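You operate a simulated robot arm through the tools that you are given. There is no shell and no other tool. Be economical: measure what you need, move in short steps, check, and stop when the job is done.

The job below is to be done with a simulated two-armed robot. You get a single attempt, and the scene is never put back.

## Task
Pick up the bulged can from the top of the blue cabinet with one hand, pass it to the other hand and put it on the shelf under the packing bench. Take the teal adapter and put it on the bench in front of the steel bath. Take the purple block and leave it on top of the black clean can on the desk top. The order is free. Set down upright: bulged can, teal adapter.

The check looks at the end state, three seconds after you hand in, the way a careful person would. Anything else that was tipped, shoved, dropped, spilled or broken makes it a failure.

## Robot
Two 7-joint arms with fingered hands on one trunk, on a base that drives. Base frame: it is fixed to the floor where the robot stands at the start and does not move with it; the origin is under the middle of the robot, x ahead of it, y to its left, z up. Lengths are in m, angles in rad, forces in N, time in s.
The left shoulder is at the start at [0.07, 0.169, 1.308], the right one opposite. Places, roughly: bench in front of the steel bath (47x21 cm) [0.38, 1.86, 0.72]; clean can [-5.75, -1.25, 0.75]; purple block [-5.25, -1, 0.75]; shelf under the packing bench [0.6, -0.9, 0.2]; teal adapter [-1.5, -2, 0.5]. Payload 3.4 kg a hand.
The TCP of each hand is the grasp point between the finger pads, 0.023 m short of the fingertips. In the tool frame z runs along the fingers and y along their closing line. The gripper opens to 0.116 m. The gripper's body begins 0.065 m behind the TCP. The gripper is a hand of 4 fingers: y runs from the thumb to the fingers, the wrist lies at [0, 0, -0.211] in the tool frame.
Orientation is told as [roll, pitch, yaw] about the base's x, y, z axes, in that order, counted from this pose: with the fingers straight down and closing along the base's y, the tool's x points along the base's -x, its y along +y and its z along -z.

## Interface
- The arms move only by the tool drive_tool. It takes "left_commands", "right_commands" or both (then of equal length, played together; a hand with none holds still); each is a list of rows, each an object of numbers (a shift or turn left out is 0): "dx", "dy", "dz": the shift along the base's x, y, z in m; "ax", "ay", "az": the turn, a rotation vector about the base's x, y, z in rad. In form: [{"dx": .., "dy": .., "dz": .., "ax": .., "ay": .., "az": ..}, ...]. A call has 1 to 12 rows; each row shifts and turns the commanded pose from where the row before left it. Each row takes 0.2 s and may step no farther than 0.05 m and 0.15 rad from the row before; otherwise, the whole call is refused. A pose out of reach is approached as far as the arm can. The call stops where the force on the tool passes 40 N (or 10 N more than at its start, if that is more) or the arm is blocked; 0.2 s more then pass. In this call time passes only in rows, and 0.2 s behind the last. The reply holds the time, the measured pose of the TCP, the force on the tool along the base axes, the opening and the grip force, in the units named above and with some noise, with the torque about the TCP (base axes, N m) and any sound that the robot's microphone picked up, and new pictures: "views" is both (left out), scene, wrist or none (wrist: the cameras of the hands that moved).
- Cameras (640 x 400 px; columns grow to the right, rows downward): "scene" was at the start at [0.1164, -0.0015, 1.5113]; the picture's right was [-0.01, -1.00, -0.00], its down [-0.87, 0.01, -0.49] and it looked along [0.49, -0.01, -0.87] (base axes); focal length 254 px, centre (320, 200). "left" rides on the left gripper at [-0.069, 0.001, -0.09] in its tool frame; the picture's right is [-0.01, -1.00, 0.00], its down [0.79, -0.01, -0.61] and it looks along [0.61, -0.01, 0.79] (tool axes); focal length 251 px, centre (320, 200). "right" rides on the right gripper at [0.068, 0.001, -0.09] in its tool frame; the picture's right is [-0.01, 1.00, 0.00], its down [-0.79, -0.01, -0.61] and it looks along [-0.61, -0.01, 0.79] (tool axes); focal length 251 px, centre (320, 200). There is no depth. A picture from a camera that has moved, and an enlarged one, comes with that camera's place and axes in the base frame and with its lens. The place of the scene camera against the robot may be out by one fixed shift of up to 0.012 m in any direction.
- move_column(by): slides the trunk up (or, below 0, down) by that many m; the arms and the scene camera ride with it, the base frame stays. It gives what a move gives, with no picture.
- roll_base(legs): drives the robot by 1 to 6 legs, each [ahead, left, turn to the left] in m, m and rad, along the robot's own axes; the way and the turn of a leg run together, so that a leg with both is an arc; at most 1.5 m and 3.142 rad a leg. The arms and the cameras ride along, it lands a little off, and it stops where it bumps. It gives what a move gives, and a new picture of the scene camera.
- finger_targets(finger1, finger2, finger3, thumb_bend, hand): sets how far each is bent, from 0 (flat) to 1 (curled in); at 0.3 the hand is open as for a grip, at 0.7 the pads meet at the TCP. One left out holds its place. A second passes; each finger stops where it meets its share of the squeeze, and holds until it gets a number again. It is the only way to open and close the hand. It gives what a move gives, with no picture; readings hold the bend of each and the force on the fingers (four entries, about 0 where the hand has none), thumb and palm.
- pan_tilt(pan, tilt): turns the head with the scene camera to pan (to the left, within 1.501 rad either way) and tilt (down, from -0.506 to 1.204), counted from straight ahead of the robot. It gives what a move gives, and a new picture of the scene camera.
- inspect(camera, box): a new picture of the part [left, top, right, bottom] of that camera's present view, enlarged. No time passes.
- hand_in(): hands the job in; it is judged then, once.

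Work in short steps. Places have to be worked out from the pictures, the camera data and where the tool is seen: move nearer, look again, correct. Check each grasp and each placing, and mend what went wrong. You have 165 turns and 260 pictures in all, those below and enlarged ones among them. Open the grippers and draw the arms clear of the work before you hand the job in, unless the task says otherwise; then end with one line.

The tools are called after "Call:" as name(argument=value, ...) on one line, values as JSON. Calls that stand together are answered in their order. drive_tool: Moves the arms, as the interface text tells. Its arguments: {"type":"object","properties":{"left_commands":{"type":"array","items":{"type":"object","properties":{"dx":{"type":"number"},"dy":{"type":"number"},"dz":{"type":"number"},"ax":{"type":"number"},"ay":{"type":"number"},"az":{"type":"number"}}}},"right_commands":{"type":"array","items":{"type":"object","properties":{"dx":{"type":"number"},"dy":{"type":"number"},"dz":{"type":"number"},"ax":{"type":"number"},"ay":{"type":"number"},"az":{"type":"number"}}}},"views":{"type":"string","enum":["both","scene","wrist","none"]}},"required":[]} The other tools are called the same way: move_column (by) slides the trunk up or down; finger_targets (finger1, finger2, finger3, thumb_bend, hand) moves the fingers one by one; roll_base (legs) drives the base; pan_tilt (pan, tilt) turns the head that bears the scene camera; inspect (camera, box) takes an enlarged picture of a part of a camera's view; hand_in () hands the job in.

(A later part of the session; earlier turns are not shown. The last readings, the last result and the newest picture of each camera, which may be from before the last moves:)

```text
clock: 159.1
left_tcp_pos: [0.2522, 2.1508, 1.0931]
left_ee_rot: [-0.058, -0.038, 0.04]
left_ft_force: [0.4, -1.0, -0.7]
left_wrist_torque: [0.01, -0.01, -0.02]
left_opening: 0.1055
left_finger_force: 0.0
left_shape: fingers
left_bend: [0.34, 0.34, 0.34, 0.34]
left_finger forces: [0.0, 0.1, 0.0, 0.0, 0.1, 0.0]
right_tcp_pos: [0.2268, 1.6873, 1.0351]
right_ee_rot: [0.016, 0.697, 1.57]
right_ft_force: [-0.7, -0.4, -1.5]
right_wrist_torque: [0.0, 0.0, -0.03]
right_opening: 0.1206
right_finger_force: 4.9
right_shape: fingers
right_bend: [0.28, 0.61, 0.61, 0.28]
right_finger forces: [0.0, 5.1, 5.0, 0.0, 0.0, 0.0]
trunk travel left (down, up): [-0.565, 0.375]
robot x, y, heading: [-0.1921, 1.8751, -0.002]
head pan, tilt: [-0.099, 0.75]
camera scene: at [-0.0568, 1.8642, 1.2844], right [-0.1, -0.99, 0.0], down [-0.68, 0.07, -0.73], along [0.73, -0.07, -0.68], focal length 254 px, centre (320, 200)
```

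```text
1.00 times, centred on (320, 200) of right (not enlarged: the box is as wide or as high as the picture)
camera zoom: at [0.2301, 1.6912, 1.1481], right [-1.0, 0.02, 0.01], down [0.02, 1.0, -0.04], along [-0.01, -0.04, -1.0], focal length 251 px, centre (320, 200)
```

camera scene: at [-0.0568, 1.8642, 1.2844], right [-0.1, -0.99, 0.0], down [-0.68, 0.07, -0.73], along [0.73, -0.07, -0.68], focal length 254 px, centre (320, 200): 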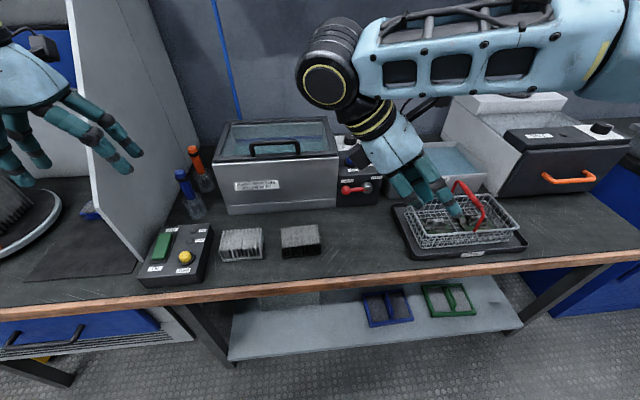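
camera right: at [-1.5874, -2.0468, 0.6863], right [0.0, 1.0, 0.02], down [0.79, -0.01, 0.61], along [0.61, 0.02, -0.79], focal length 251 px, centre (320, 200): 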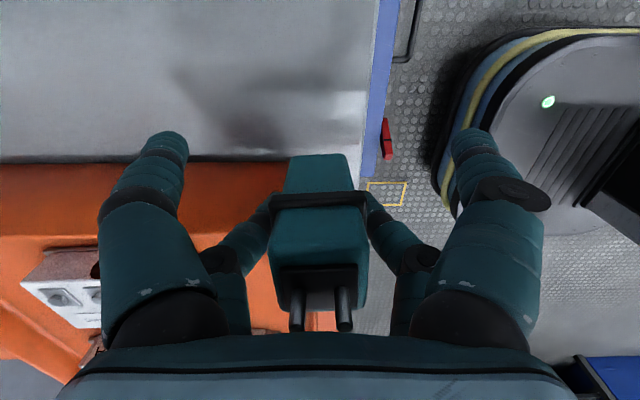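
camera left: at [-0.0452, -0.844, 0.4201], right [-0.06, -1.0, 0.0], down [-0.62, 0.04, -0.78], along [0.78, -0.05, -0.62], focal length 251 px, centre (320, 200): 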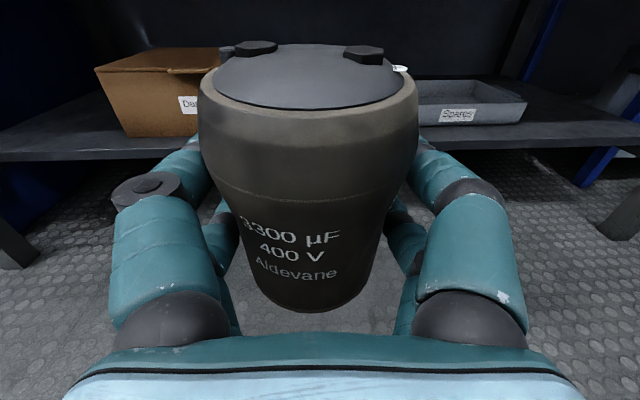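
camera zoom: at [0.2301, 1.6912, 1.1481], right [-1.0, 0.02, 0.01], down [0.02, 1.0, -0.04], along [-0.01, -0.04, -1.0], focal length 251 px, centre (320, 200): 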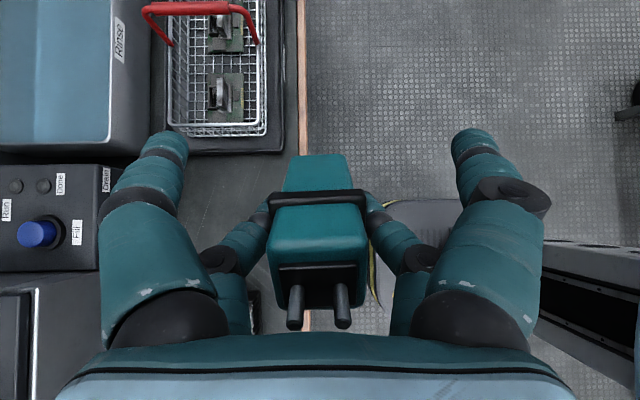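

The free spot lies between the heatsink (to y≈1.81) and the drip tray (from y≈1.60). I move over (0.385, 1.725) at z 0.88 while turning the hand back toward vertical gently.

Call:
drive_tool(right_commands=[{"dx": 0.03, "dz": -0.02, "dy": 0.006}, {"dx": 0.03, "dz": -0.02, "dy": 0.006}, {"dx": 0.03, "dz": -0.02, "dy": 0.006}, {"dx": 0.03, "dz": -0.02, "dy": 0.006}, {"dx": 0.03, "dz": -0.02, "dy": 0.006}, {"dx": 0.008, "dz": -0.02, "dy": 0.006}, {"dz": -0.02, "ax": 0.1}, {"dz": -0.015, "ax": 0.1}, {"ax": 0.1}, {"ax": 0.1}])

Call:
inspect(camera="scene", box=[300, 150, 460, 250])

```text
clock: 161.2
left_tcp_pos: [0.2529, 2.1512, 1.0946]
left_ee_rot: [-0.062, -0.036, 0.044]
left_ft_force: [0.7, -0.6, -0.4]
left_wrist_torque: [-0.02, -0.01, 0.04]
left_opening: 0.1055
left_finger_force: 0.1
left_shape: fingers
left_bend: [0.34, 0.34, 0.34, 0.34]
left_finger forces: [0.1, 0.0, 0.0, 0.0, 0.1, 0.0]
right_tcp_pos: [0.3857, 1.7231, 0.8798]
right_ee_rot: [0.015, 0.296, 1.57]
right_ft_force: [-0.4, -0.4, -1.5]
right_wrist_torque: [-0.01, 0.0, 0.0]
right_opening: 0.1207
right_finger_force: 5.0
right_shape: fingers
right_bend: [0.28, 0.61, 0.61, 0.28]
right_finger forces: [0.0, 4.9, 4.8, 0.0, 0.1, 0.0]
trunk travel left (down, up): [-0.565, 0.375]
robot x, y, heading: [-0.1914, 1.8736, -0.004]
head pan, tilt: [-0.099, 0.75]
camera scene: at [-0.0565, 1.8634, 1.2843], right [-0.1, -0.99, 0.0], down [-0.68, 0.07, -0.73], along [0.73, -0.07, -0.68], focal length 254 px, centre (320, 200)
camera right: at [0.3889, 1.6828, 0.9861], right [-1.0, 0.01, 0.01], down [0.02, 0.94, 0.35], along [-0.01, 0.35, -0.94], focal length 251 px, centre (320, 200)
```

scene: 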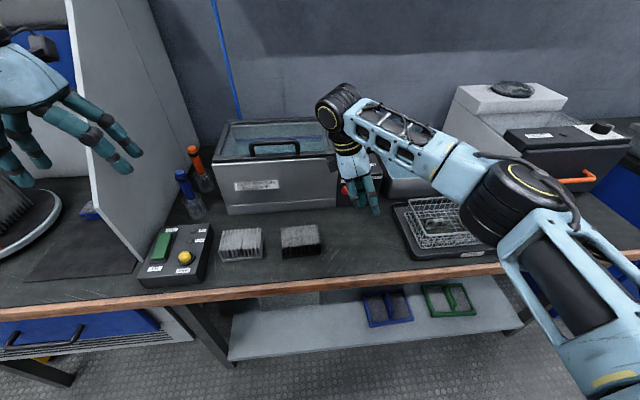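
right: 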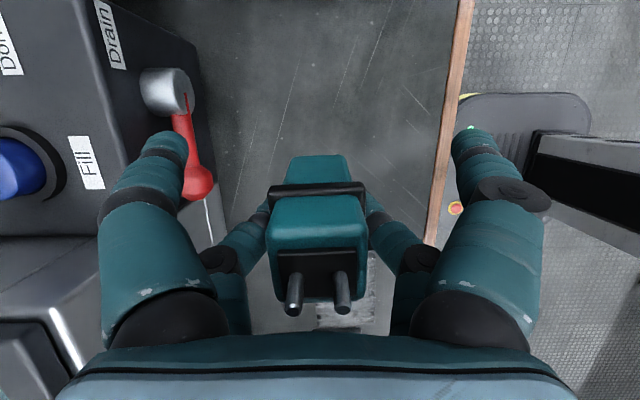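

```text
4.00 times, centred on (380, 200) of scene
camera zoom: at [-0.0565, 1.8634, 1.2843], right [-0.1, -0.99, 0.0], down [-0.68, 0.07, -0.73], along [0.73, -0.07, -0.68], focal length 1017 px, centre (80, 200)
```

zoom: 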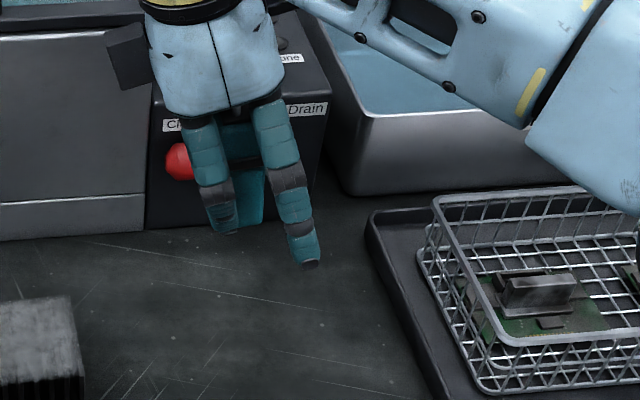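

The adapter now hangs upright. I shift 25 mm back from the red lever and lower to z 0.79.

Call:
drive_tool(right_commands=[{"dx": -0.025}, {"dz": -0.025}, {"dz": -0.025}, {"dz": -0.025}, {"dz": -0.015}], views="wrist")

Call:
inspect(camera="scene", box=[300, 160, 420, 260])

```text
clock: 162.4
left_tcp_pos: [0.253, 2.1527, 1.0945]
left_ee_rot: [-0.061, -0.036, 0.04]
left_ft_force: [0.2, 0.1, 0.5]
left_wrist_torque: [0.03, 0.0, -0.03]
left_opening: 0.1056
left_finger_force: 0.1
left_shape: fingers
left_bend: [0.34, 0.34, 0.34, 0.34]
left_finger forces: [0.0, 0.0, 0.0, 0.1, 0.0, 0.0]
right_tcp_pos: [0.3611, 1.7208, 0.7897]
right_ee_rot: [0.016, 0.295, 1.568]
right_ft_force: [-0.1, -0.6, -1.3]
right_wrist_torque: [-0.02, 0.02, -0.03]
right_opening: 0.1208
right_finger_force: 5.4
right_shape: fingers
right_bend: [0.28, 0.61, 0.61, 0.28]
right_finger forces: [0.0, 4.9, 5.0, 0.1, 0.1, 0.0]
trunk travel left (down, up): [-0.565, 0.375]
robot x, y, heading: [-0.1906, 1.8709, 0.0]
head pan, tilt: [-0.099, 0.75]
camera right: at [0.3631, 1.6815, 0.8958], right [-1.0, 0.01, 0.01], down [0.02, 0.94, 0.35], along [-0.01, 0.35, -0.94], focal length 251 px, centre (320, 200)
```

right: 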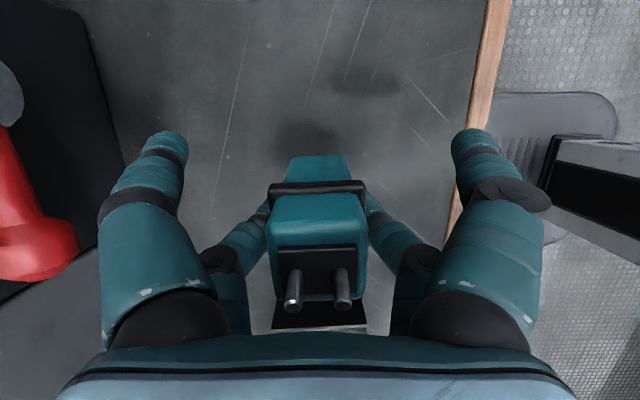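

```text
4.00 times, centred on (360, 210) of scene
camera zoom: at [-0.0563, 1.8642, 1.2843], right [-0.1, -0.99, 0.0], down [-0.68, 0.07, -0.73], along [0.73, -0.07, -0.68], focal length 1017 px, centre (160, 160)
```

zoom: 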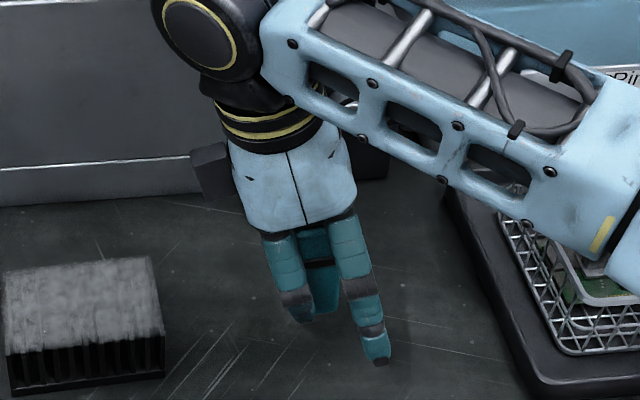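

Adapter upright about 3 cm above the bench, with clear room. I lower in small steps.

Call:
drive_tool(right_commands=[{"dz": -0.007}, {"dz": -0.007}, {"dz": -0.006}], views="wrist")

Call:
drive_tool(right_commands=[{"dz": -0.005}], views="none")

```text
clock: 163.2
left_tcp_pos: [0.2516, 2.1529, 1.094]
left_ee_rot: [-0.062, -0.036, 0.04]
left_ft_force: [0.2, 0.6, 0.2]
left_wrist_torque: [0.02, 0.01, -0.03]
left_opening: 0.1056
left_finger_force: 0.1
left_shape: fingers
left_bend: [0.34, 0.34, 0.34, 0.34]
left_finger forces: [0.1, 0.0, 0.0, 0.0, 0.0, 0.0]
right_tcp_pos: [0.3592, 1.7228, 0.7714]
right_ee_rot: [0.017, 0.297, 1.57]
right_ft_force: [-0.7, -0.6, -1.1]
right_wrist_torque: [-0.04, 0.01, 0.0]
right_opening: 0.1206
right_finger_force: 5.3
right_shape: fingers
right_bend: [0.28, 0.61, 0.61, 0.28]
right_finger forces: [0.0, 4.9, 5.0, 0.0, 0.0, 0.1]
trunk travel left (down, up): [-0.565, 0.375]
robot x, y, heading: [-0.1902, 1.8745, -0.004]
head pan, tilt: [-0.099, 0.75]
camera right: at [0.3625, 1.6828, 0.8767], right [-1.0, 0.01, 0.01], down [0.02, 0.94, 0.35], along [-0.01, 0.35, -0.94], focal length 251 px, centre (320, 200)
```

right: 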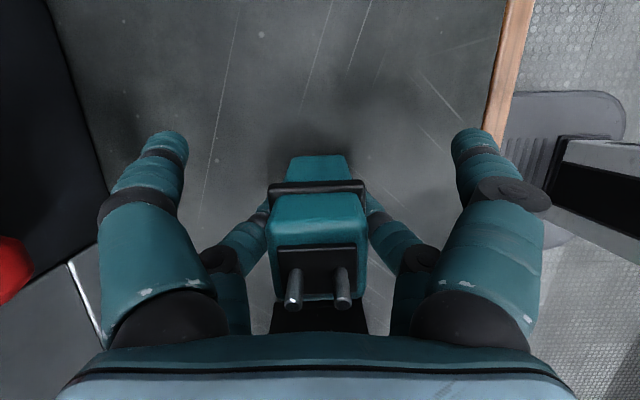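

```text
clock: 163.7
left_tcp_pos: [0.2516, 2.1519, 1.0942]
left_ee_rot: [-0.064, -0.037, 0.041]
left_ft_force: [-0.2, -0.1, 0.1]
left_wrist_torque: [0.0, -0.02, 0.04]
left_opening: 0.1059
left_finger_force: 0.1
left_shape: fingers
left_bend: [0.34, 0.34, 0.34, 0.34]
left_finger forces: [0.1, 0.1, 0.1, 0.0, 0.1, 0.0]
right_tcp_pos: [0.3594, 1.7229, 0.7651]
right_ee_rot: [0.017, 0.297, 1.571]
right_ft_force: [0.0, 0.3, -1.8]
right_wrist_torque: [0.0, 0.04, -0.03]
right_opening: 0.1206
right_finger_force: 4.4
right_shape: fingers
right_bend: [0.28, 0.61, 0.61, 0.28]
right_finger forces: [0.0, 5.0, 5.0, 0.1, 0.0, 0.1]
trunk travel left (down, up): [-0.565, 0.375]
robot x, y, heading: [-0.1882, 1.8684, 0.002]
head pan, tilt: [-0.099, 0.75]
```

No contact yet. I continue in 4 mm steps.

Call:
drive_tool(right_commands=[{"dz": -0.004}], views="none")

Call:
drive_tool(right_commands=[{"dz": -0.004}], views="wrist")

Call:
inspect(camera="scene", box=[330, 200, 410, 260])

```text
clock: 164.1
left_tcp_pos: [0.2522, 2.1516, 1.0947]
left_ee_rot: [-0.063, -0.038, 0.042]
left_ft_force: [0.7, -0.1, -0.4]
left_wrist_torque: [0.01, 0.02, -0.03]
left_opening: 0.1057
left_finger_force: 0.1
left_shape: fingers
left_bend: [0.34, 0.34, 0.34, 0.34]
left_finger forces: [0.0, 0.0, 0.0, 0.0, 0.0, 0.1]
right_tcp_pos: [0.3602, 1.722, 0.7617]
right_ee_rot: [0.018, 0.295, 1.571]
right_ft_force: [-0.9, 0.0, -1.7]
right_wrist_torque: [-0.02, -0.01, -0.02]
right_opening: 0.1206
right_finger_force: 5.1
right_shape: fingers
right_bend: [0.28, 0.61, 0.61, 0.28]
right_finger forces: [0.0, 5.0, 5.0, 0.0, 0.0, 0.0]
trunk travel left (down, up): [-0.565, 0.375]
robot x, y, heading: [-0.192, 1.8725, 0.0]
head pan, tilt: [-0.099, 0.75]
```

```text
clock: 164.4
left_tcp_pos: [0.2499, 2.1525, 1.0958]
left_ee_rot: [-0.063, -0.038, 0.042]
left_ft_force: [-0.3, -0.5, -0.4]
left_wrist_torque: [-0.01, -0.03, -0.02]
left_opening: 0.1055
left_finger_force: 0.0
left_shape: fingers
left_bend: [0.34, 0.34, 0.34, 0.34]
left_finger forces: [0.0, 0.1, 0.0, 0.0, 0.0, 0.1]
right_tcp_pos: [0.3601, 1.7213, 0.7586]
right_ee_rot: [0.015, 0.297, 1.57]
right_ft_force: [1.1, -1.8, 7.7]
right_wrist_torque: [0.09, -0.07, -0.03]
right_opening: 0.1207
right_finger_force: 5.9
right_shape: fingers
right_bend: [0.28, 0.62, 0.61, 0.28]
right_finger forces: [0.0, 6.0, 6.8, 0.0, 0.0, 0.0]
trunk travel left (down, up): [-0.565, 0.375]
robot x, y, heading: [-0.1905, 1.8753, 0.0]
head pan, tilt: [-0.099, 0.75]
camera right: at [0.362, 1.6822, 0.865], right [-1.0, 0.01, 0.01], down [0.02, 0.94, 0.35], along [0.0, 0.35, -0.94], focal length 251 px, centre (320, 200)
```

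right: 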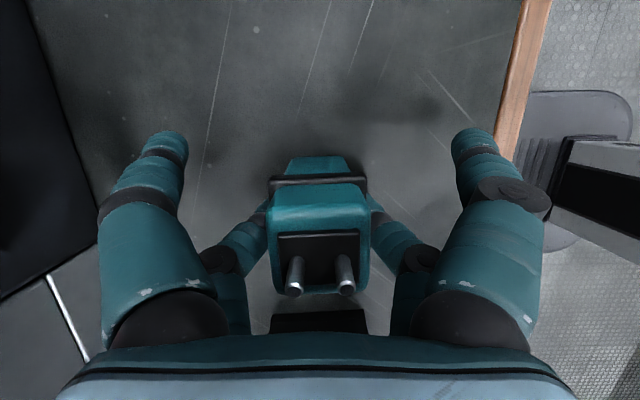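

```text
6.67 times, centred on (370, 230) of scene
camera zoom: at [-0.0583, 1.8641, 1.2848], right [-0.1, -0.99, 0.0], down [-0.68, 0.07, -0.73], along [0.73, -0.07, -0.68], focal length 1695 px, centre (-13, 0)
```

zoom: 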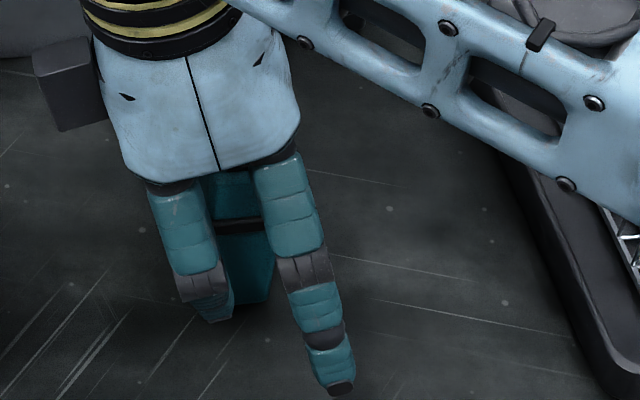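

Contact (≈9 N), and the adapter settled flat. I open the pair.

Call:
finger_targets(hand="right", finger2=0.5, finger3=0.5)

Call:
inspect(camera="right", box=[160, 100, 480, 300])

Call:
inspect(camera="scene", box=[330, 200, 410, 260])

```text
clock: 165.4
left_tcp_pos: [0.2515, 2.1514, 1.094]
left_ee_rot: [-0.063, -0.037, 0.043]
left_ft_force: [0.0, 0.1, -0.8]
left_wrist_torque: [0.0, 0.0, 0.02]
left_opening: 0.1056
left_finger_force: 0.1
left_shape: fingers
left_bend: [0.34, 0.34, 0.34, 0.34]
left_finger forces: [0.0, 0.0, 0.0, 0.1, 0.1, 0.0]
right_tcp_pos: [0.3603, 1.7214, 0.7575]
right_ee_rot: [0.016, 0.297, 1.571]
right_ft_force: [-0.5, 0.2, 0.4]
right_wrist_torque: [0.0, -0.01, 0.03]
right_opening: 0.1206
right_finger_force: 0.1
right_shape: fingers
right_bend: [0.28, 0.5, 0.5, 0.28]
right_finger forces: [0.0, 0.0, 0.1, 0.1, 0.0, 0.1]
trunk travel left (down, up): [-0.565, 0.375]
robot x, y, heading: [-0.1915, 1.8743, 0.003]
head pan, tilt: [-0.099, 0.75]
```

```text
2.00 times, centred on (320, 200) of right
camera zoom: at [0.3627, 1.6825, 0.8635], right [-1.0, 0.01, 0.01], down [0.02, 0.94, 0.35], along [-0.01, 0.35, -0.94], focal length 503 px, centre (320, 200)
```

zoom: 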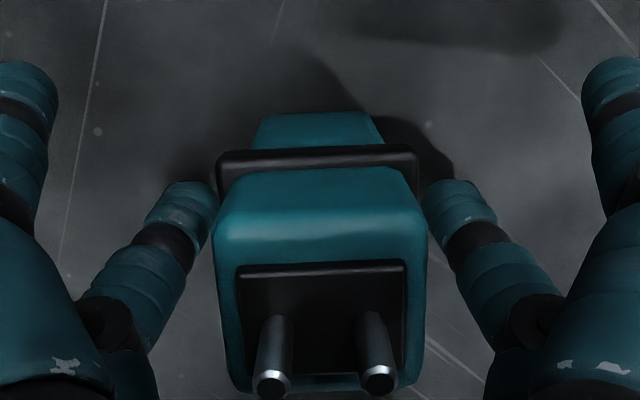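

```text
6.67 times, centred on (370, 230) of scene
camera zoom: at [-0.0569, 1.8642, 1.2844], right [-0.1, -0.99, 0.0], down [-0.68, 0.07, -0.73], along [0.73, -0.07, -0.68], focal length 1695 px, centre (-13, 0)
```

zoom: 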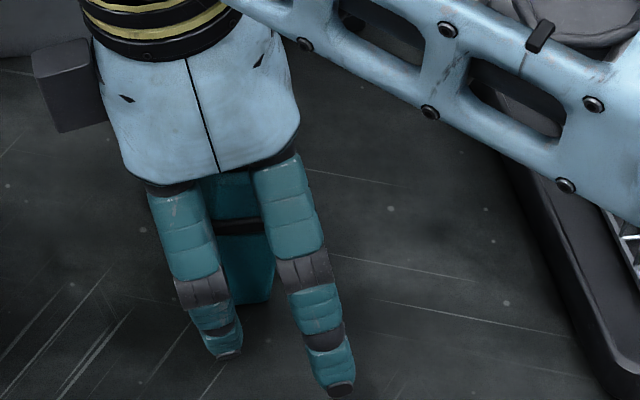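

The adapter stands upright. I open fully and lift straight up.

Call:
finger_targets(hand="right", finger2=0.3, finger3=0.3)

Call:
drive_tool(right_commands=[{"dz": 0.025}, {"dz": 0.03}, {"dz": 0.04}, {"dz": 0.04}, {"dz": 0.04}, {"dz": 0.04, "ax": 0.1}, {"dz": 0.03, "ax": 0.1}, {"ax": 0.1, "dx": -0.03}])

Call:
inspect(camera="scene", box=[320, 190, 420, 265])

```text
clock: 166.4
left_tcp_pos: [0.2527, 2.1519, 1.0947]
left_ee_rot: [-0.063, -0.037, 0.043]
left_ft_force: [0.2, -0.3, 0.5]
left_wrist_torque: [0.03, 0.0, 0.01]
left_opening: 0.1056
left_finger_force: 0.1
left_shape: fingers
left_bend: [0.34, 0.34, 0.34, 0.34]
left_finger forces: [0.0, 0.0, 0.0, 0.0, 0.0, 0.0]
right_tcp_pos: [0.3597, 1.7232, 0.7578]
right_ee_rot: [0.018, 0.297, 1.57]
right_ft_force: [-0.3, 0.0, 0.1]
right_wrist_torque: [0.0, -0.03, 0.02]
right_opening: 0.1203
right_finger_force: 0.1
right_shape: fingers
right_bend: [0.28, 0.3, 0.3, 0.28]
right_finger forces: [0.0, 0.1, 0.1, 0.0, 0.0, 0.0]
trunk travel left (down, up): [-0.565, 0.375]
robot x, y, heading: [-0.1892, 1.8724, -0.001]
head pan, tilt: [-0.099, 0.75]
```

```text
clock: 168.2
left_tcp_pos: [0.252, 2.1509, 1.0948]
left_ee_rot: [-0.062, -0.039, 0.041]
left_ft_force: [-0.2, -1.4, 0.4]
left_wrist_torque: [0.02, 0.03, 0.01]
left_opening: 0.1055
left_finger_force: 0.1
left_shape: fingers
left_bend: [0.34, 0.34, 0.34, 0.34]
left_finger forces: [0.0, 0.0, 0.1, 0.1, 0.1, 0.0]
right_tcp_pos: [0.3307, 1.724, 1.0009]
right_ee_rot: [0.016, -0.008, 1.571]
right_ft_force: [0.4, -0.5, -0.3]
right_wrist_torque: [-0.01, -0.06, -0.01]
right_opening: 0.1205
right_finger_force: 0.0
right_shape: fingers
right_bend: [0.28, 0.3, 0.3, 0.28]
right_finger forces: [0.0, 0.1, 0.0, 0.0, 0.0, 0.1]
trunk travel left (down, up): [-0.565, 0.375]
robot x, y, heading: [-0.1864, 1.8717, -0.0]
head pan, tilt: [-0.099, 0.75]
camera scene: at [-0.0575, 1.8625, 1.2845], right [-0.1, -0.99, 0.0], down [-0.68, 0.07, -0.73], along [0.73, -0.07, -0.68], focal length 254 px, centre (320, 200)
camera right: at [0.3332, 1.6539, 1.0907], right [-1.0, 0.01, 0.02], down [0.02, 0.79, 0.61], along [-0.01, 0.61, -0.79], focal length 251 px, centre (320, 200)
```

scene: 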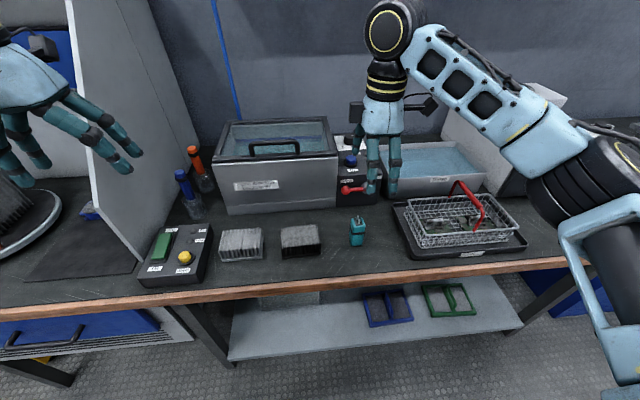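
right: 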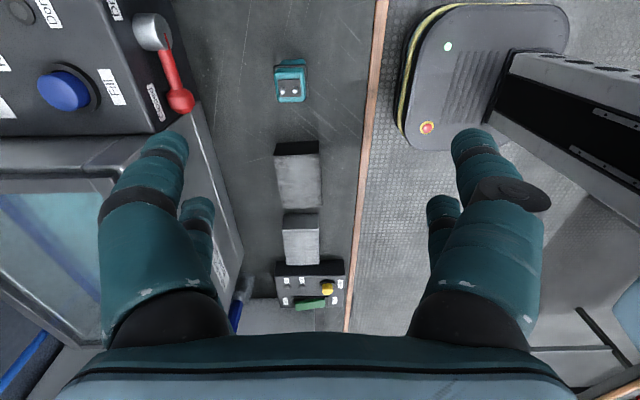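

```text
5.33 times, centred on (370, 228) of scene
camera zoom: at [-0.0575, 1.8625, 1.2845], right [-0.1, -0.99, 0.0], down [-0.68, 0.07, -0.73], along [0.73, -0.07, -0.68], focal length 1356 px, centre (53, 53)
```

zoom: 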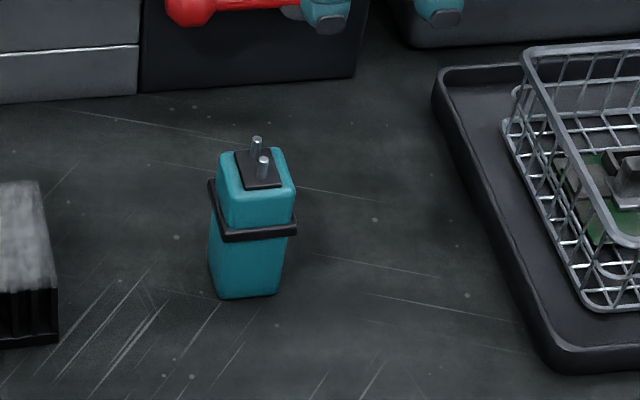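

The adapter stands upright in front of the bath. Now for the purple block: I raise the trunk, back off, and return along the corridor to y≈−1.4.

Call:
move_column(by=0.25)

Call:
roll_base(legs=[[-0.42, 0, 0], [0, -1.5, 0], [0, -1.5, 0], [0, -0.27, 0], [0, 0, -1.57]])

Call:
pan_tilt(pan=-1.2, tilt=0.5)

```text
clock: 170.8
left_tcp_pos: [0.2521, 2.1513, 1.344]
left_ee_rot: [-0.062, -0.037, 0.042]
left_ft_force: [0.2, 0.3, 0.7]
left_wrist_torque: [-0.02, -0.02, 0.02]
left_opening: 0.1055
left_finger_force: 0.1
left_shape: fingers
left_bend: [0.34, 0.34, 0.34, 0.34]
left_finger forces: [0.0, 0.0, 0.1, 0.0, 0.0, 0.0]
right_tcp_pos: [0.3319, 1.7241, 1.2502]
right_ee_rot: [0.017, -0.003, 1.57]
right_ft_force: [0.3, -0.2, -0.6]
right_wrist_torque: [-0.01, -0.01, 0.03]
right_opening: 0.1203
right_finger_force: 0.0
right_shape: fingers
right_bend: [0.28, 0.3, 0.3, 0.28]
right_finger forces: [0.0, 0.0, 0.0, 0.0, 0.0, 0.0]
trunk travel left (down, up): [-0.815, 0.125]
robot x, y, heading: [-0.1903, 1.8718, -0.002]
head pan, tilt: [-0.099, 0.75]
```

```text
clock: 192.8
left_tcp_pos: [-0.2562, -1.8229, 1.3456]
left_ee_rot: [-0.062, -0.037, -1.495]
left_ft_force: [-0.2, 0.0, 0.3]
left_wrist_torque: [-0.02, 0.01, -0.03]
left_opening: 0.1056
left_finger_force: 0.1
left_shape: fingers
left_bend: [0.34, 0.34, 0.34, 0.34]
left_finger forces: [0.0, 0.1, 0.1, 0.0, 0.0, 0.0]
right_tcp_pos: [-0.6799, -1.9163, 1.2492]
right_ee_rot: [0.016, -0.004, 0.033]
right_ft_force: [0.4, 0.0, -0.6]
right_wrist_torque: [-0.01, 0.0, 0.02]
right_opening: 0.1208
right_finger_force: 0.2
right_shape: fingers
right_bend: [0.28, 0.3, 0.3, 0.28]
right_finger forces: [0.1, 0.0, 0.1, 0.0, 0.0, 0.0]
trunk travel left (down, up): [-0.815, 0.125]
robot x, y, heading: [-0.5465, -1.3903, -1.54]
head pan, tilt: [-0.099, 0.75]
camera scene: at [-0.5531, -1.5248, 1.5344], right [-1.0, 0.07, 0.0], down [0.05, 0.68, -0.73], along [-0.05, -0.73, -0.68], focal length 254 px, centre (320, 200)
```

scene: 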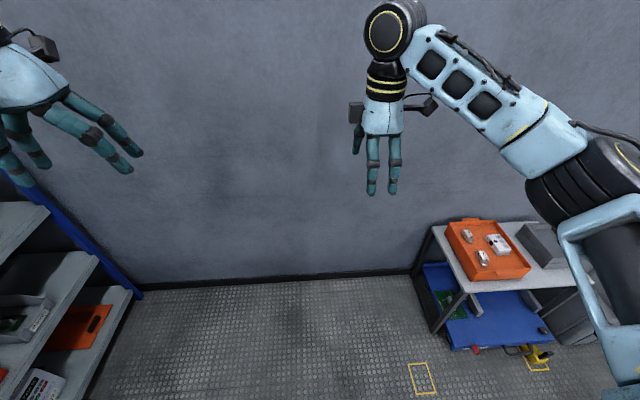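

```text
clock: 194.1
left_tcp_pos: [-0.2557, -1.8238, 1.3453]
left_ee_rot: [-0.064, -0.036, -1.495]
left_ft_force: [-0.2, -0.2, 0.5]
left_wrist_torque: [0.03, 0.0, 0.0]
left_opening: 0.1057
left_finger_force: 0.0
left_shape: fingers
left_bend: [0.34, 0.34, 0.34, 0.34]
left_finger forces: [0.0, 0.0, 0.1, 0.0, 0.1, 0.0]
right_tcp_pos: [-0.6809, -1.9167, 1.2503]
right_ee_rot: [0.016, -0.003, 0.033]
right_ft_force: [-0.6, 1.2, -0.9]
right_wrist_torque: [0.0, -0.01, 0.01]
right_opening: 0.1207
right_finger_force: 0.0
right_shape: fingers
right_bend: [0.28, 0.3, 0.3, 0.28]
right_finger forces: [0.1, 0.1, 0.1, 0.0, 0.1, 0.0]
trunk travel left (down, up): [-0.815, 0.125]
robot x, y, heading: [-0.5508, -1.39, -1.537]
head pan, tilt: [-1.201, 0.499]
camera scene: at [-0.6316, -1.4777, 1.5563], right [-0.39, 0.92, 0.0], down [0.44, 0.19, -0.88], along [-0.81, -0.34, -0.48], focal length 254 px, centre (320, 200)
```

scene: 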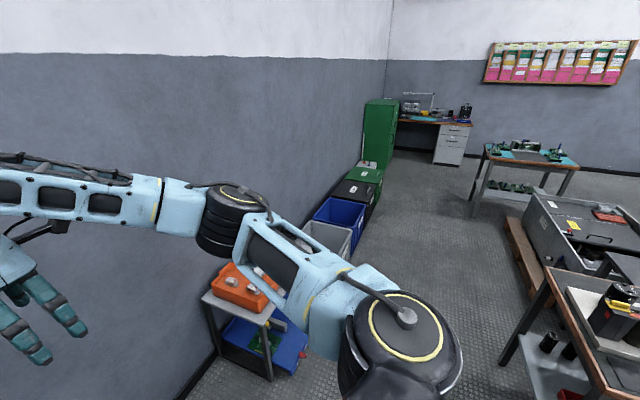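

The aisle toward −x is free; the desk with the clean can is at the far end. I turn to face −x and drive 2.7 m along y≈−1.39.

Call:
roll_base(legs=[[0, 0, -1.6], [1.4, 0, 0], [1.4, 0, 0]])

Call:
pan_tilt(pan=0.0, tilt=0.5)

```text
clock: 211.4
left_tcp_pos: [-3.7477, -1.7431, 1.3443]
left_ee_rot: [-0.063, -0.035, -3.066]
left_ft_force: [-0.2, -0.3, -0.4]
left_wrist_torque: [-0.01, -0.03, -0.01]
left_opening: 0.1056
left_finger_force: 0.0
left_shape: fingers
left_bend: [0.34, 0.34, 0.34, 0.34]
left_finger forces: [0.0, 0.0, 0.0, 0.0, 0.0, 0.0]
right_tcp_pos: [-3.8399, -1.3173, 1.2507]
right_ee_rot: [0.015, -0.003, -1.54]
right_ft_force: [-0.6, 0.0, 0.0]
right_wrist_torque: [0.02, -0.02, 0.01]
right_opening: 0.1205
right_finger_force: 0.1
right_shape: fingers
right_bend: [0.28, 0.3, 0.3, 0.28]
right_finger forces: [0.0, 0.0, 0.0, 0.0, 0.0, 0.0]
trunk travel left (down, up): [-0.815, 0.125]
robot x, y, heading: [-3.3128, -1.4539, -3.113]
head pan, tilt: [-1.201, 0.499]
camera scene: at [-3.4004, -1.3689, 1.5564], right [0.92, 0.39, 0.0], down [0.19, -0.44, -0.88], along [-0.34, 0.81, -0.48], focal length 254 px, centre (320, 200)
```

scene: 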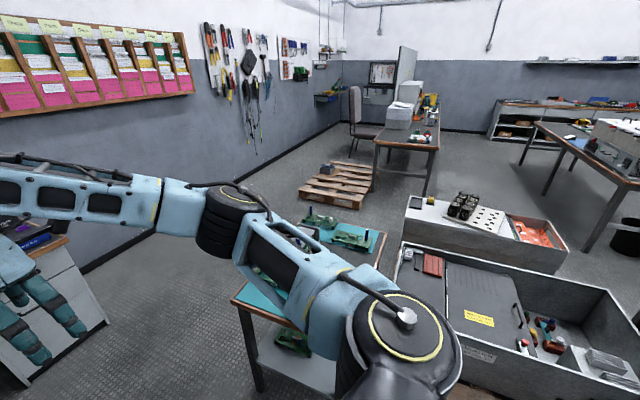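

```text
clock: 212.8
left_tcp_pos: [-3.7466, -1.7433, 1.3431]
left_ee_rot: [-0.062, -0.036, -3.066]
left_ft_force: [-0.5, -0.6, 0.2]
left_wrist_torque: [-0.02, 0.0, 0.02]
left_opening: 0.1056
left_finger_force: 0.0
left_shape: fingers
left_bend: [0.34, 0.34, 0.34, 0.34]
left_finger forces: [0.0, 0.0, 0.0, 0.0, 0.0, 0.0]
right_tcp_pos: [-3.8404, -1.3183, 1.2502]
right_ee_rot: [0.017, -0.002, -1.54]
right_ft_force: [0.3, -0.9, 0.5]
right_wrist_torque: [-0.01, -0.03, -0.03]
right_opening: 0.1202
right_finger_force: 0.0
right_shape: fingers
right_bend: [0.28, 0.3, 0.3, 0.28]
right_finger forces: [0.0, 0.0, 0.0, 0.0, 0.0, 0.1]
trunk travel left (down, up): [-0.815, 0.125]
robot x, y, heading: [-3.3172, -1.4519, -3.111]
head pan, tilt: [0.0, 0.499]
camera scene: at [-3.4567, -1.4554, 1.5563], right [-0.03, 1.0, 0.0], down [0.48, 0.01, -0.88], along [-0.88, -0.03, -0.48], focal length 254 px, centre (320, 200)
```

scene: 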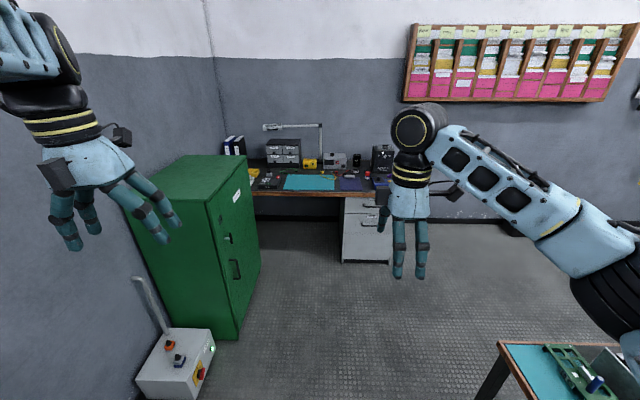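

The desk front is at x≈−5.0. I shift right 0.1, correct the heading and go 0.85 m ahead to look at the desk top.

Call:
roll_base(legs=[[0, -0.1, -0.03], [0.85, 0, 0]])

Call:
pan_tilt(pan=0.0, tilt=0.75)

```text
clock: 218.0
left_tcp_pos: [-4.6147, -1.6219, 1.3445]
left_ee_rot: [-0.064, -0.038, -3.107]
left_ft_force: [0.1, -0.1, -0.2]
left_wrist_torque: [-0.03, 0.01, 0.01]
left_opening: 0.1056
left_finger_force: 0.0
left_shape: fingers
left_bend: [0.34, 0.34, 0.34, 0.34]
left_finger forces: [0.0, 0.0, 0.0, 0.0, 0.1, 0.0]
right_tcp_pos: [-4.6904, -1.1926, 1.2498]
right_ee_rot: [0.015, -0.004, -1.58]
right_ft_force: [-0.8, -0.9, -0.2]
right_wrist_torque: [0.03, 0.02, -0.04]
right_opening: 0.1207
right_finger_force: 0.1
right_shape: fingers
right_bend: [0.28, 0.3, 0.3, 0.28]
right_finger forces: [0.0, 0.1, 0.0, 0.1, 0.1, 0.0]
trunk travel left (down, up): [-0.815, 0.125]
robot x, y, heading: [-4.1714, -1.3498, 3.132]
head pan, tilt: [0.0, 0.499]
camera scene: at [-4.3116, -1.3458, 1.5565], right [0.01, 1.0, 0.0], down [0.48, 0.0, -0.88], along [-0.88, 0.01, -0.48], focal length 254 px, centre (320, 200)
```

scene: 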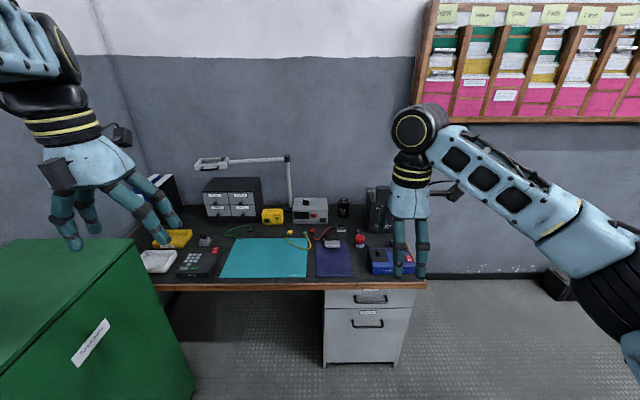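

```text
clock: 218.8
left_tcp_pos: [-4.6165, -1.622, 1.3435]
left_ee_rot: [-0.065, -0.036, -3.106]
left_ft_force: [-0.6, -0.4, -1.3]
left_wrist_torque: [-0.03, 0.02, 0.01]
left_opening: 0.1059
left_finger_force: 0.1
left_shape: fingers
left_bend: [0.34, 0.34, 0.34, 0.34]
left_finger forces: [0.1, 0.0, 0.0, 0.0, 0.0, 0.0]
right_tcp_pos: [-4.6923, -1.1933, 1.251]
right_ee_rot: [0.017, -0.003, -1.58]
right_ft_force: [0.0, 0.1, -0.1]
right_wrist_torque: [0.02, 0.03, 0.01]
right_opening: 0.1207
right_finger_force: 0.0
right_shape: fingers
right_bend: [0.28, 0.3, 0.3, 0.28]
right_finger forces: [0.0, 0.1, 0.0, 0.1, 0.1, 0.0]
trunk travel left (down, up): [-0.815, 0.125]
robot x, y, heading: [-4.1672, -1.3435, 3.13]
head pan, tilt: [0.0, 0.75]
camera scene: at [-4.305, -1.3459, 1.5344], right [0.01, 1.0, 0.0], down [0.68, -0.01, -0.73], along [-0.73, 0.01, -0.68], focal length 254 px, centre (320, 200)
```

scene: 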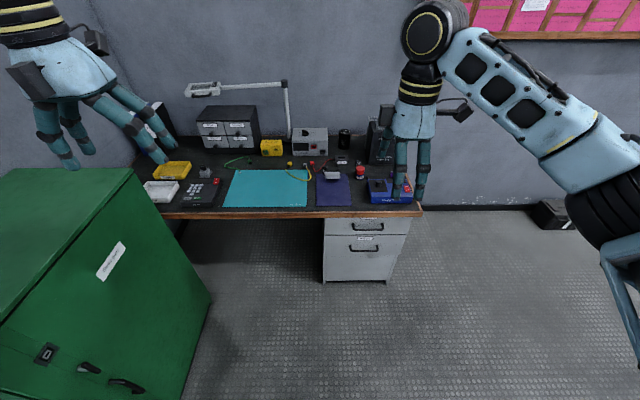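

I enlarge the desk around the clean can (344,138) and the purple area (335,185).

Call:
inspect(camera="scene", box=[270, 110, 430, 220])

Call:
inspect(camera="right", box=[0, 0, 640, 400])

```text
3.64 times, centred on (350, 165) of scene
camera zoom: at [-4.305, -1.3459, 1.5344], right [0.01, 1.0, 0.0], down [0.68, -0.01, -0.73], along [-0.73, 0.01, -0.68], focal length 924 px, centre (211, 327)
```

zoom: 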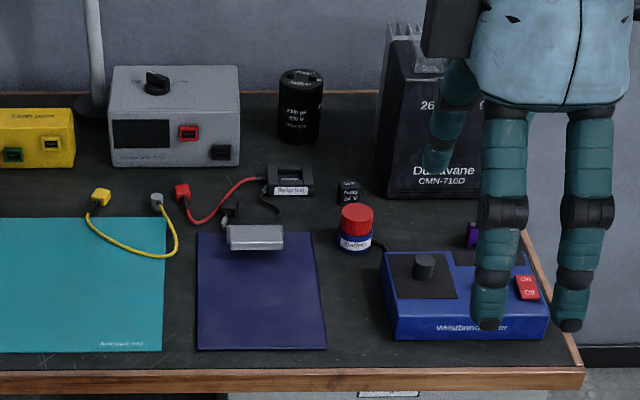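

```text
1.00 times, centred on (320, 200) of right (not enlarged: the box is as wide or as high as the picture)
camera zoom: at [-4.6899, -1.1251, 1.3403], right [1.0, -0.02, 0.02], down [-0.02, -0.79, 0.61], along [0.0, -0.61, -0.79], focal length 251 px, centre (320, 200)
```

zoom: 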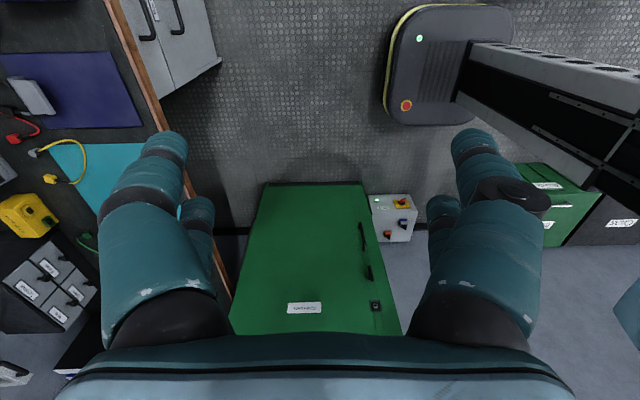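

A small purple block hides behind the right fingers at zoom (473,235), between the blue tester and the black device. I move the right hand aside.

Call:
drive_tool(right_commands=[{"dx": 0.03, "dy": 0.03}, {"dx": 0.03, "dy": 0.03}, {"dx": 0.03, "dy": 0.03}, {"dx": 0.03, "dy": 0.03}, {"dx": 0.03, "dy": 0.03}, {"dx": 0.02, "dy": 0.03}], views="none")

Call:
inspect(camera="scene", box=[330, 130, 430, 210])

```text
clock: 220.2
left_tcp_pos: [-4.6135, -1.621, 1.3457]
left_ee_rot: [-0.064, -0.038, -3.11]
left_ft_force: [0.5, -0.9, 0.3]
left_wrist_torque: [0.01, 0.01, -0.02]
left_opening: 0.1057
left_finger_force: 0.1
left_shape: fingers
left_bend: [0.34, 0.34, 0.34, 0.34]
left_finger forces: [0.1, 0.0, 0.0, 0.1, 0.0, 0.0]
right_tcp_pos: [-4.5181, -1.0127, 1.2519]
right_ee_rot: [0.016, -0.004, -1.577]
right_ft_force: [-0.5, 0.1, -0.5]
right_wrist_torque: [0.02, 0.01, 0.01]
right_opening: 0.1205
right_finger_force: 0.1
right_shape: fingers
right_bend: [0.28, 0.3, 0.3, 0.28]
right_finger forces: [0.0, 0.0, 0.0, 0.0, 0.0, 0.1]
trunk travel left (down, up): [-0.815, 0.125]
robot x, y, heading: [-4.1729, -1.348, 3.131]
head pan, tilt: [0.0, 0.75]
```

```text
5.00 times, centred on (380, 170) of scene
camera zoom: at [-4.3028, -1.3449, 1.5345], right [0.01, 1.0, 0.0], down [0.68, -0.01, -0.73], along [-0.73, 0.01, -0.68], focal length 1271 px, centre (20, 350)
```

zoom: 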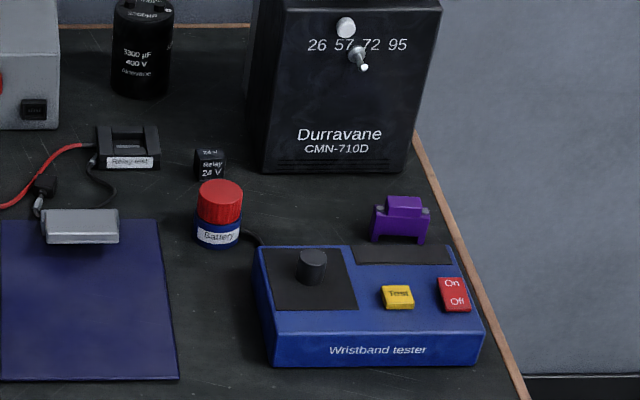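

The clean can is at about (−5.615, −1.19) and the block at (−5.31, −0.95); the can is too deep to reach from the front, so I go round to the desk's free right end. I drive there and turn to face −y.

Call:
roll_base(legs=[[0.25, 0, 0], [0, -0.85, 0], [0.25, 0, 0], [0, 0, 1.57]])

Call:
pan_tilt(pan=-0.7, tilt=0.7)

```text
clock: 231.4
left_tcp_pos: [-4.4023, -0.9267, 1.3447]
left_ee_rot: [-0.065, -0.037, -1.547]
left_ft_force: [-0.3, 0.3, -0.5]
left_wrist_torque: [0.01, 0.0, 0.05]
left_opening: 0.1055
left_finger_force: 0.1
left_shape: fingers
left_bend: [0.34, 0.34, 0.34, 0.34]
left_finger forces: [0.0, 0.0, 0.0, 0.0, 0.1, 0.1]
right_tcp_pos: [-5.0081, -0.826, 1.2517]
right_ee_rot: [0.015, -0.002, -0.019]
right_ft_force: [0.2, -0.2, -0.7]
right_wrist_torque: [0.05, -0.03, 0.0]
right_opening: 0.1205
right_finger_force: 0.0
right_shape: fingers
right_bend: [0.28, 0.3, 0.3, 0.28]
right_finger forces: [0.0, 0.0, 0.0, 0.0, 0.0, 0.1]
trunk travel left (down, up): [-0.815, 0.125]
robot x, y, heading: [-4.673, -0.4792, -1.594]
head pan, tilt: [0.0, 0.75]
camera scene: at [-4.6749, -0.6141, 1.5344], right [-1.0, 0.02, 0.0], down [0.01, 0.68, -0.73], along [-0.02, -0.73, -0.68], focal length 254 px, centre (320, 200)
```

scene: 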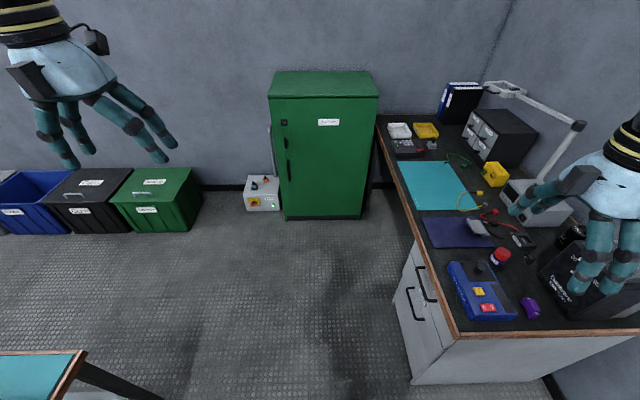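

```text
clock: 232.5
left_tcp_pos: [-4.4023, -0.9272, 1.3448]
left_ee_rot: [-0.065, -0.036, -1.548]
left_ft_force: [0.1, 0.1, 0.2]
left_wrist_torque: [-0.01, -0.01, 0.03]
left_opening: 0.1055
left_finger_force: 0.1
left_shape: fingers
left_bend: [0.34, 0.34, 0.34, 0.34]
left_finger forces: [0.0, 0.0, 0.1, 0.0, 0.1, 0.0]
right_tcp_pos: [-5.0081, -0.8258, 1.252]
right_ee_rot: [0.017, -0.002, -0.019]
right_ft_force: [-0.2, 0.0, -0.8]
right_wrist_torque: [0.0, 0.01, -0.02]
right_opening: 0.1204
right_finger_force: 0.1
right_shape: fingers
right_bend: [0.28, 0.3, 0.3, 0.28]
right_finger forces: [0.0, 0.1, 0.0, 0.1, 0.0, 0.0]
trunk travel left (down, up): [-0.815, 0.125]
robot x, y, heading: [-4.6717, -0.4774, -1.588]
head pan, tilt: [-0.7, 0.7]
camera scene: at [-4.7289, -0.5951, 1.5386], right [-0.75, 0.66, 0.0], down [0.42, 0.48, -0.76], along [-0.5, -0.57, -0.64], focal length 254 px, centre (320, 200)
```

scene: 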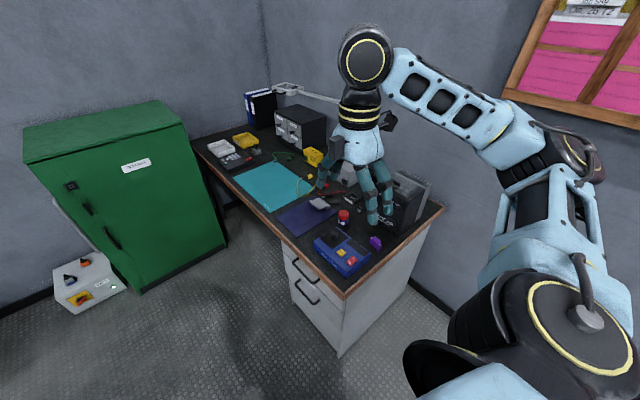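

The desk end is at y≈−0.90. I slide 0.66 m to the right (−x) along it, keeping clear of the wall.

Call:
roll_base(legs=[[0, -0.64, 0.02]])

Call:
pan_tilt(pan=-0.1, tilt=0.9)

```text
clock: 235.8
left_tcp_pos: [-4.8794, -0.9053, 1.3739]
left_ee_rot: [-0.429, 0.001, -1.055]
left_ft_force: [0.1, -0.3, 0.5]
left_wrist_torque: [0.03, -0.03, 0.0]
left_opening: 0.1062
left_finger_force: 0.1
left_shape: fingers
left_bend: [0.34, 0.34, 0.34, 0.34]
left_finger forces: [0.1, 0.0, 0.0, 0.0, 0.0, 0.1]
right_tcp_pos: [-5.6257, -0.903, 1.2186]
right_ee_rot: [0.011, -0.008, -0.148]
right_ft_force: [-0.1, 0.1, -1.1]
right_wrist_torque: [-0.01, 0.01, 0.01]
right_opening: 0.1207
right_finger_force: 0.2
right_shape: fingers
right_bend: [0.28, 0.3, 0.3, 0.28]
right_finger forces: [0.0, 0.0, 0.1, 0.2, 0.0, 0.0]
trunk travel left (down, up): [-0.815, 0.125]
robot x, y, heading: [-5.2612, -0.5187, -1.441]
head pan, tilt: [-0.7, 0.7]
stopped in leg 1: the robot was blocked; the commanded pose is now the measured one
camera scene: at [-5.172, -0.6239, 1.5466], right [-0.84, 0.54, 0.07], down [0.28, 0.54, -0.8], along [-0.46, -0.65, -0.6], focal length 254 px, centre (320, 200)
```

scene: 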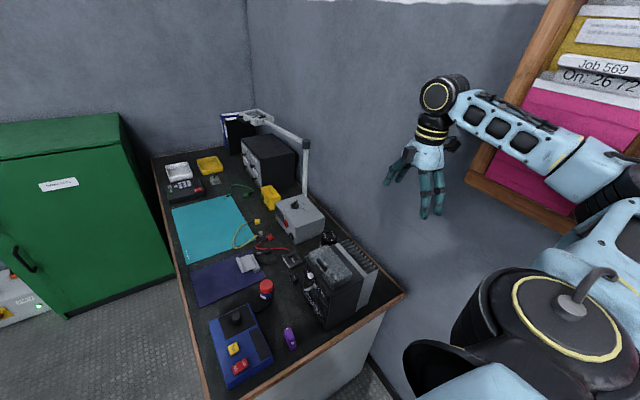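

```text
clock: 236.8
left_tcp_pos: [-4.8782, -0.9009, 1.3731]
left_ee_rot: [-0.427, -0.004, -1.054]
left_ft_force: [0.0, -0.6, 0.6]
left_wrist_torque: [0.02, 0.01, 0.01]
left_opening: 0.1058
left_finger_force: 0.0
left_shape: fingers
left_bend: [0.34, 0.34, 0.34, 0.34]
left_finger forces: [0.0, 0.0, 0.0, 0.0, 0.1, 0.1]
right_tcp_pos: [-5.6249, -0.9016, 1.2205]
right_ee_rot: [0.007, -0.007, -0.142]
right_ft_force: [0.6, -0.4, 0.9]
right_wrist_torque: [-0.01, 0.01, -0.01]
right_opening: 0.1206
right_finger_force: 0.0
right_shape: fingers
right_bend: [0.28, 0.3, 0.3, 0.28]
right_finger forces: [0.1, 0.0, 0.0, 0.0, 0.1, 0.0]
trunk travel left (down, up): [-0.815, 0.125]
robot x, y, heading: [-5.2646, -0.5184, -1.44]
head pan, tilt: [-0.099, 0.901]
camera scene: at [-5.1252, -0.6251, 1.5253], right [-1.0, -0.03, 0.09], down [-0.08, 0.77, -0.63], along [-0.05, -0.63, -0.77], focal length 254 px, centre (320, 200)
```

scene: 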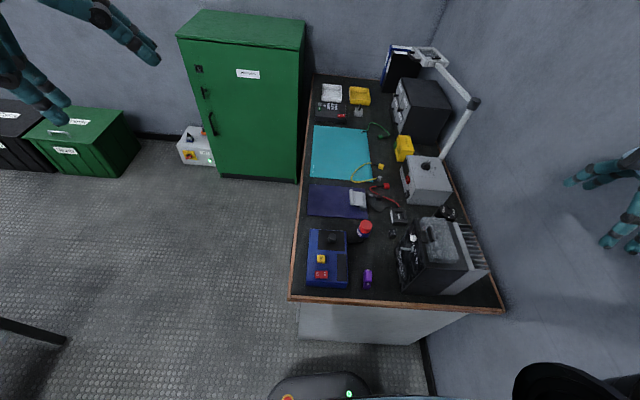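

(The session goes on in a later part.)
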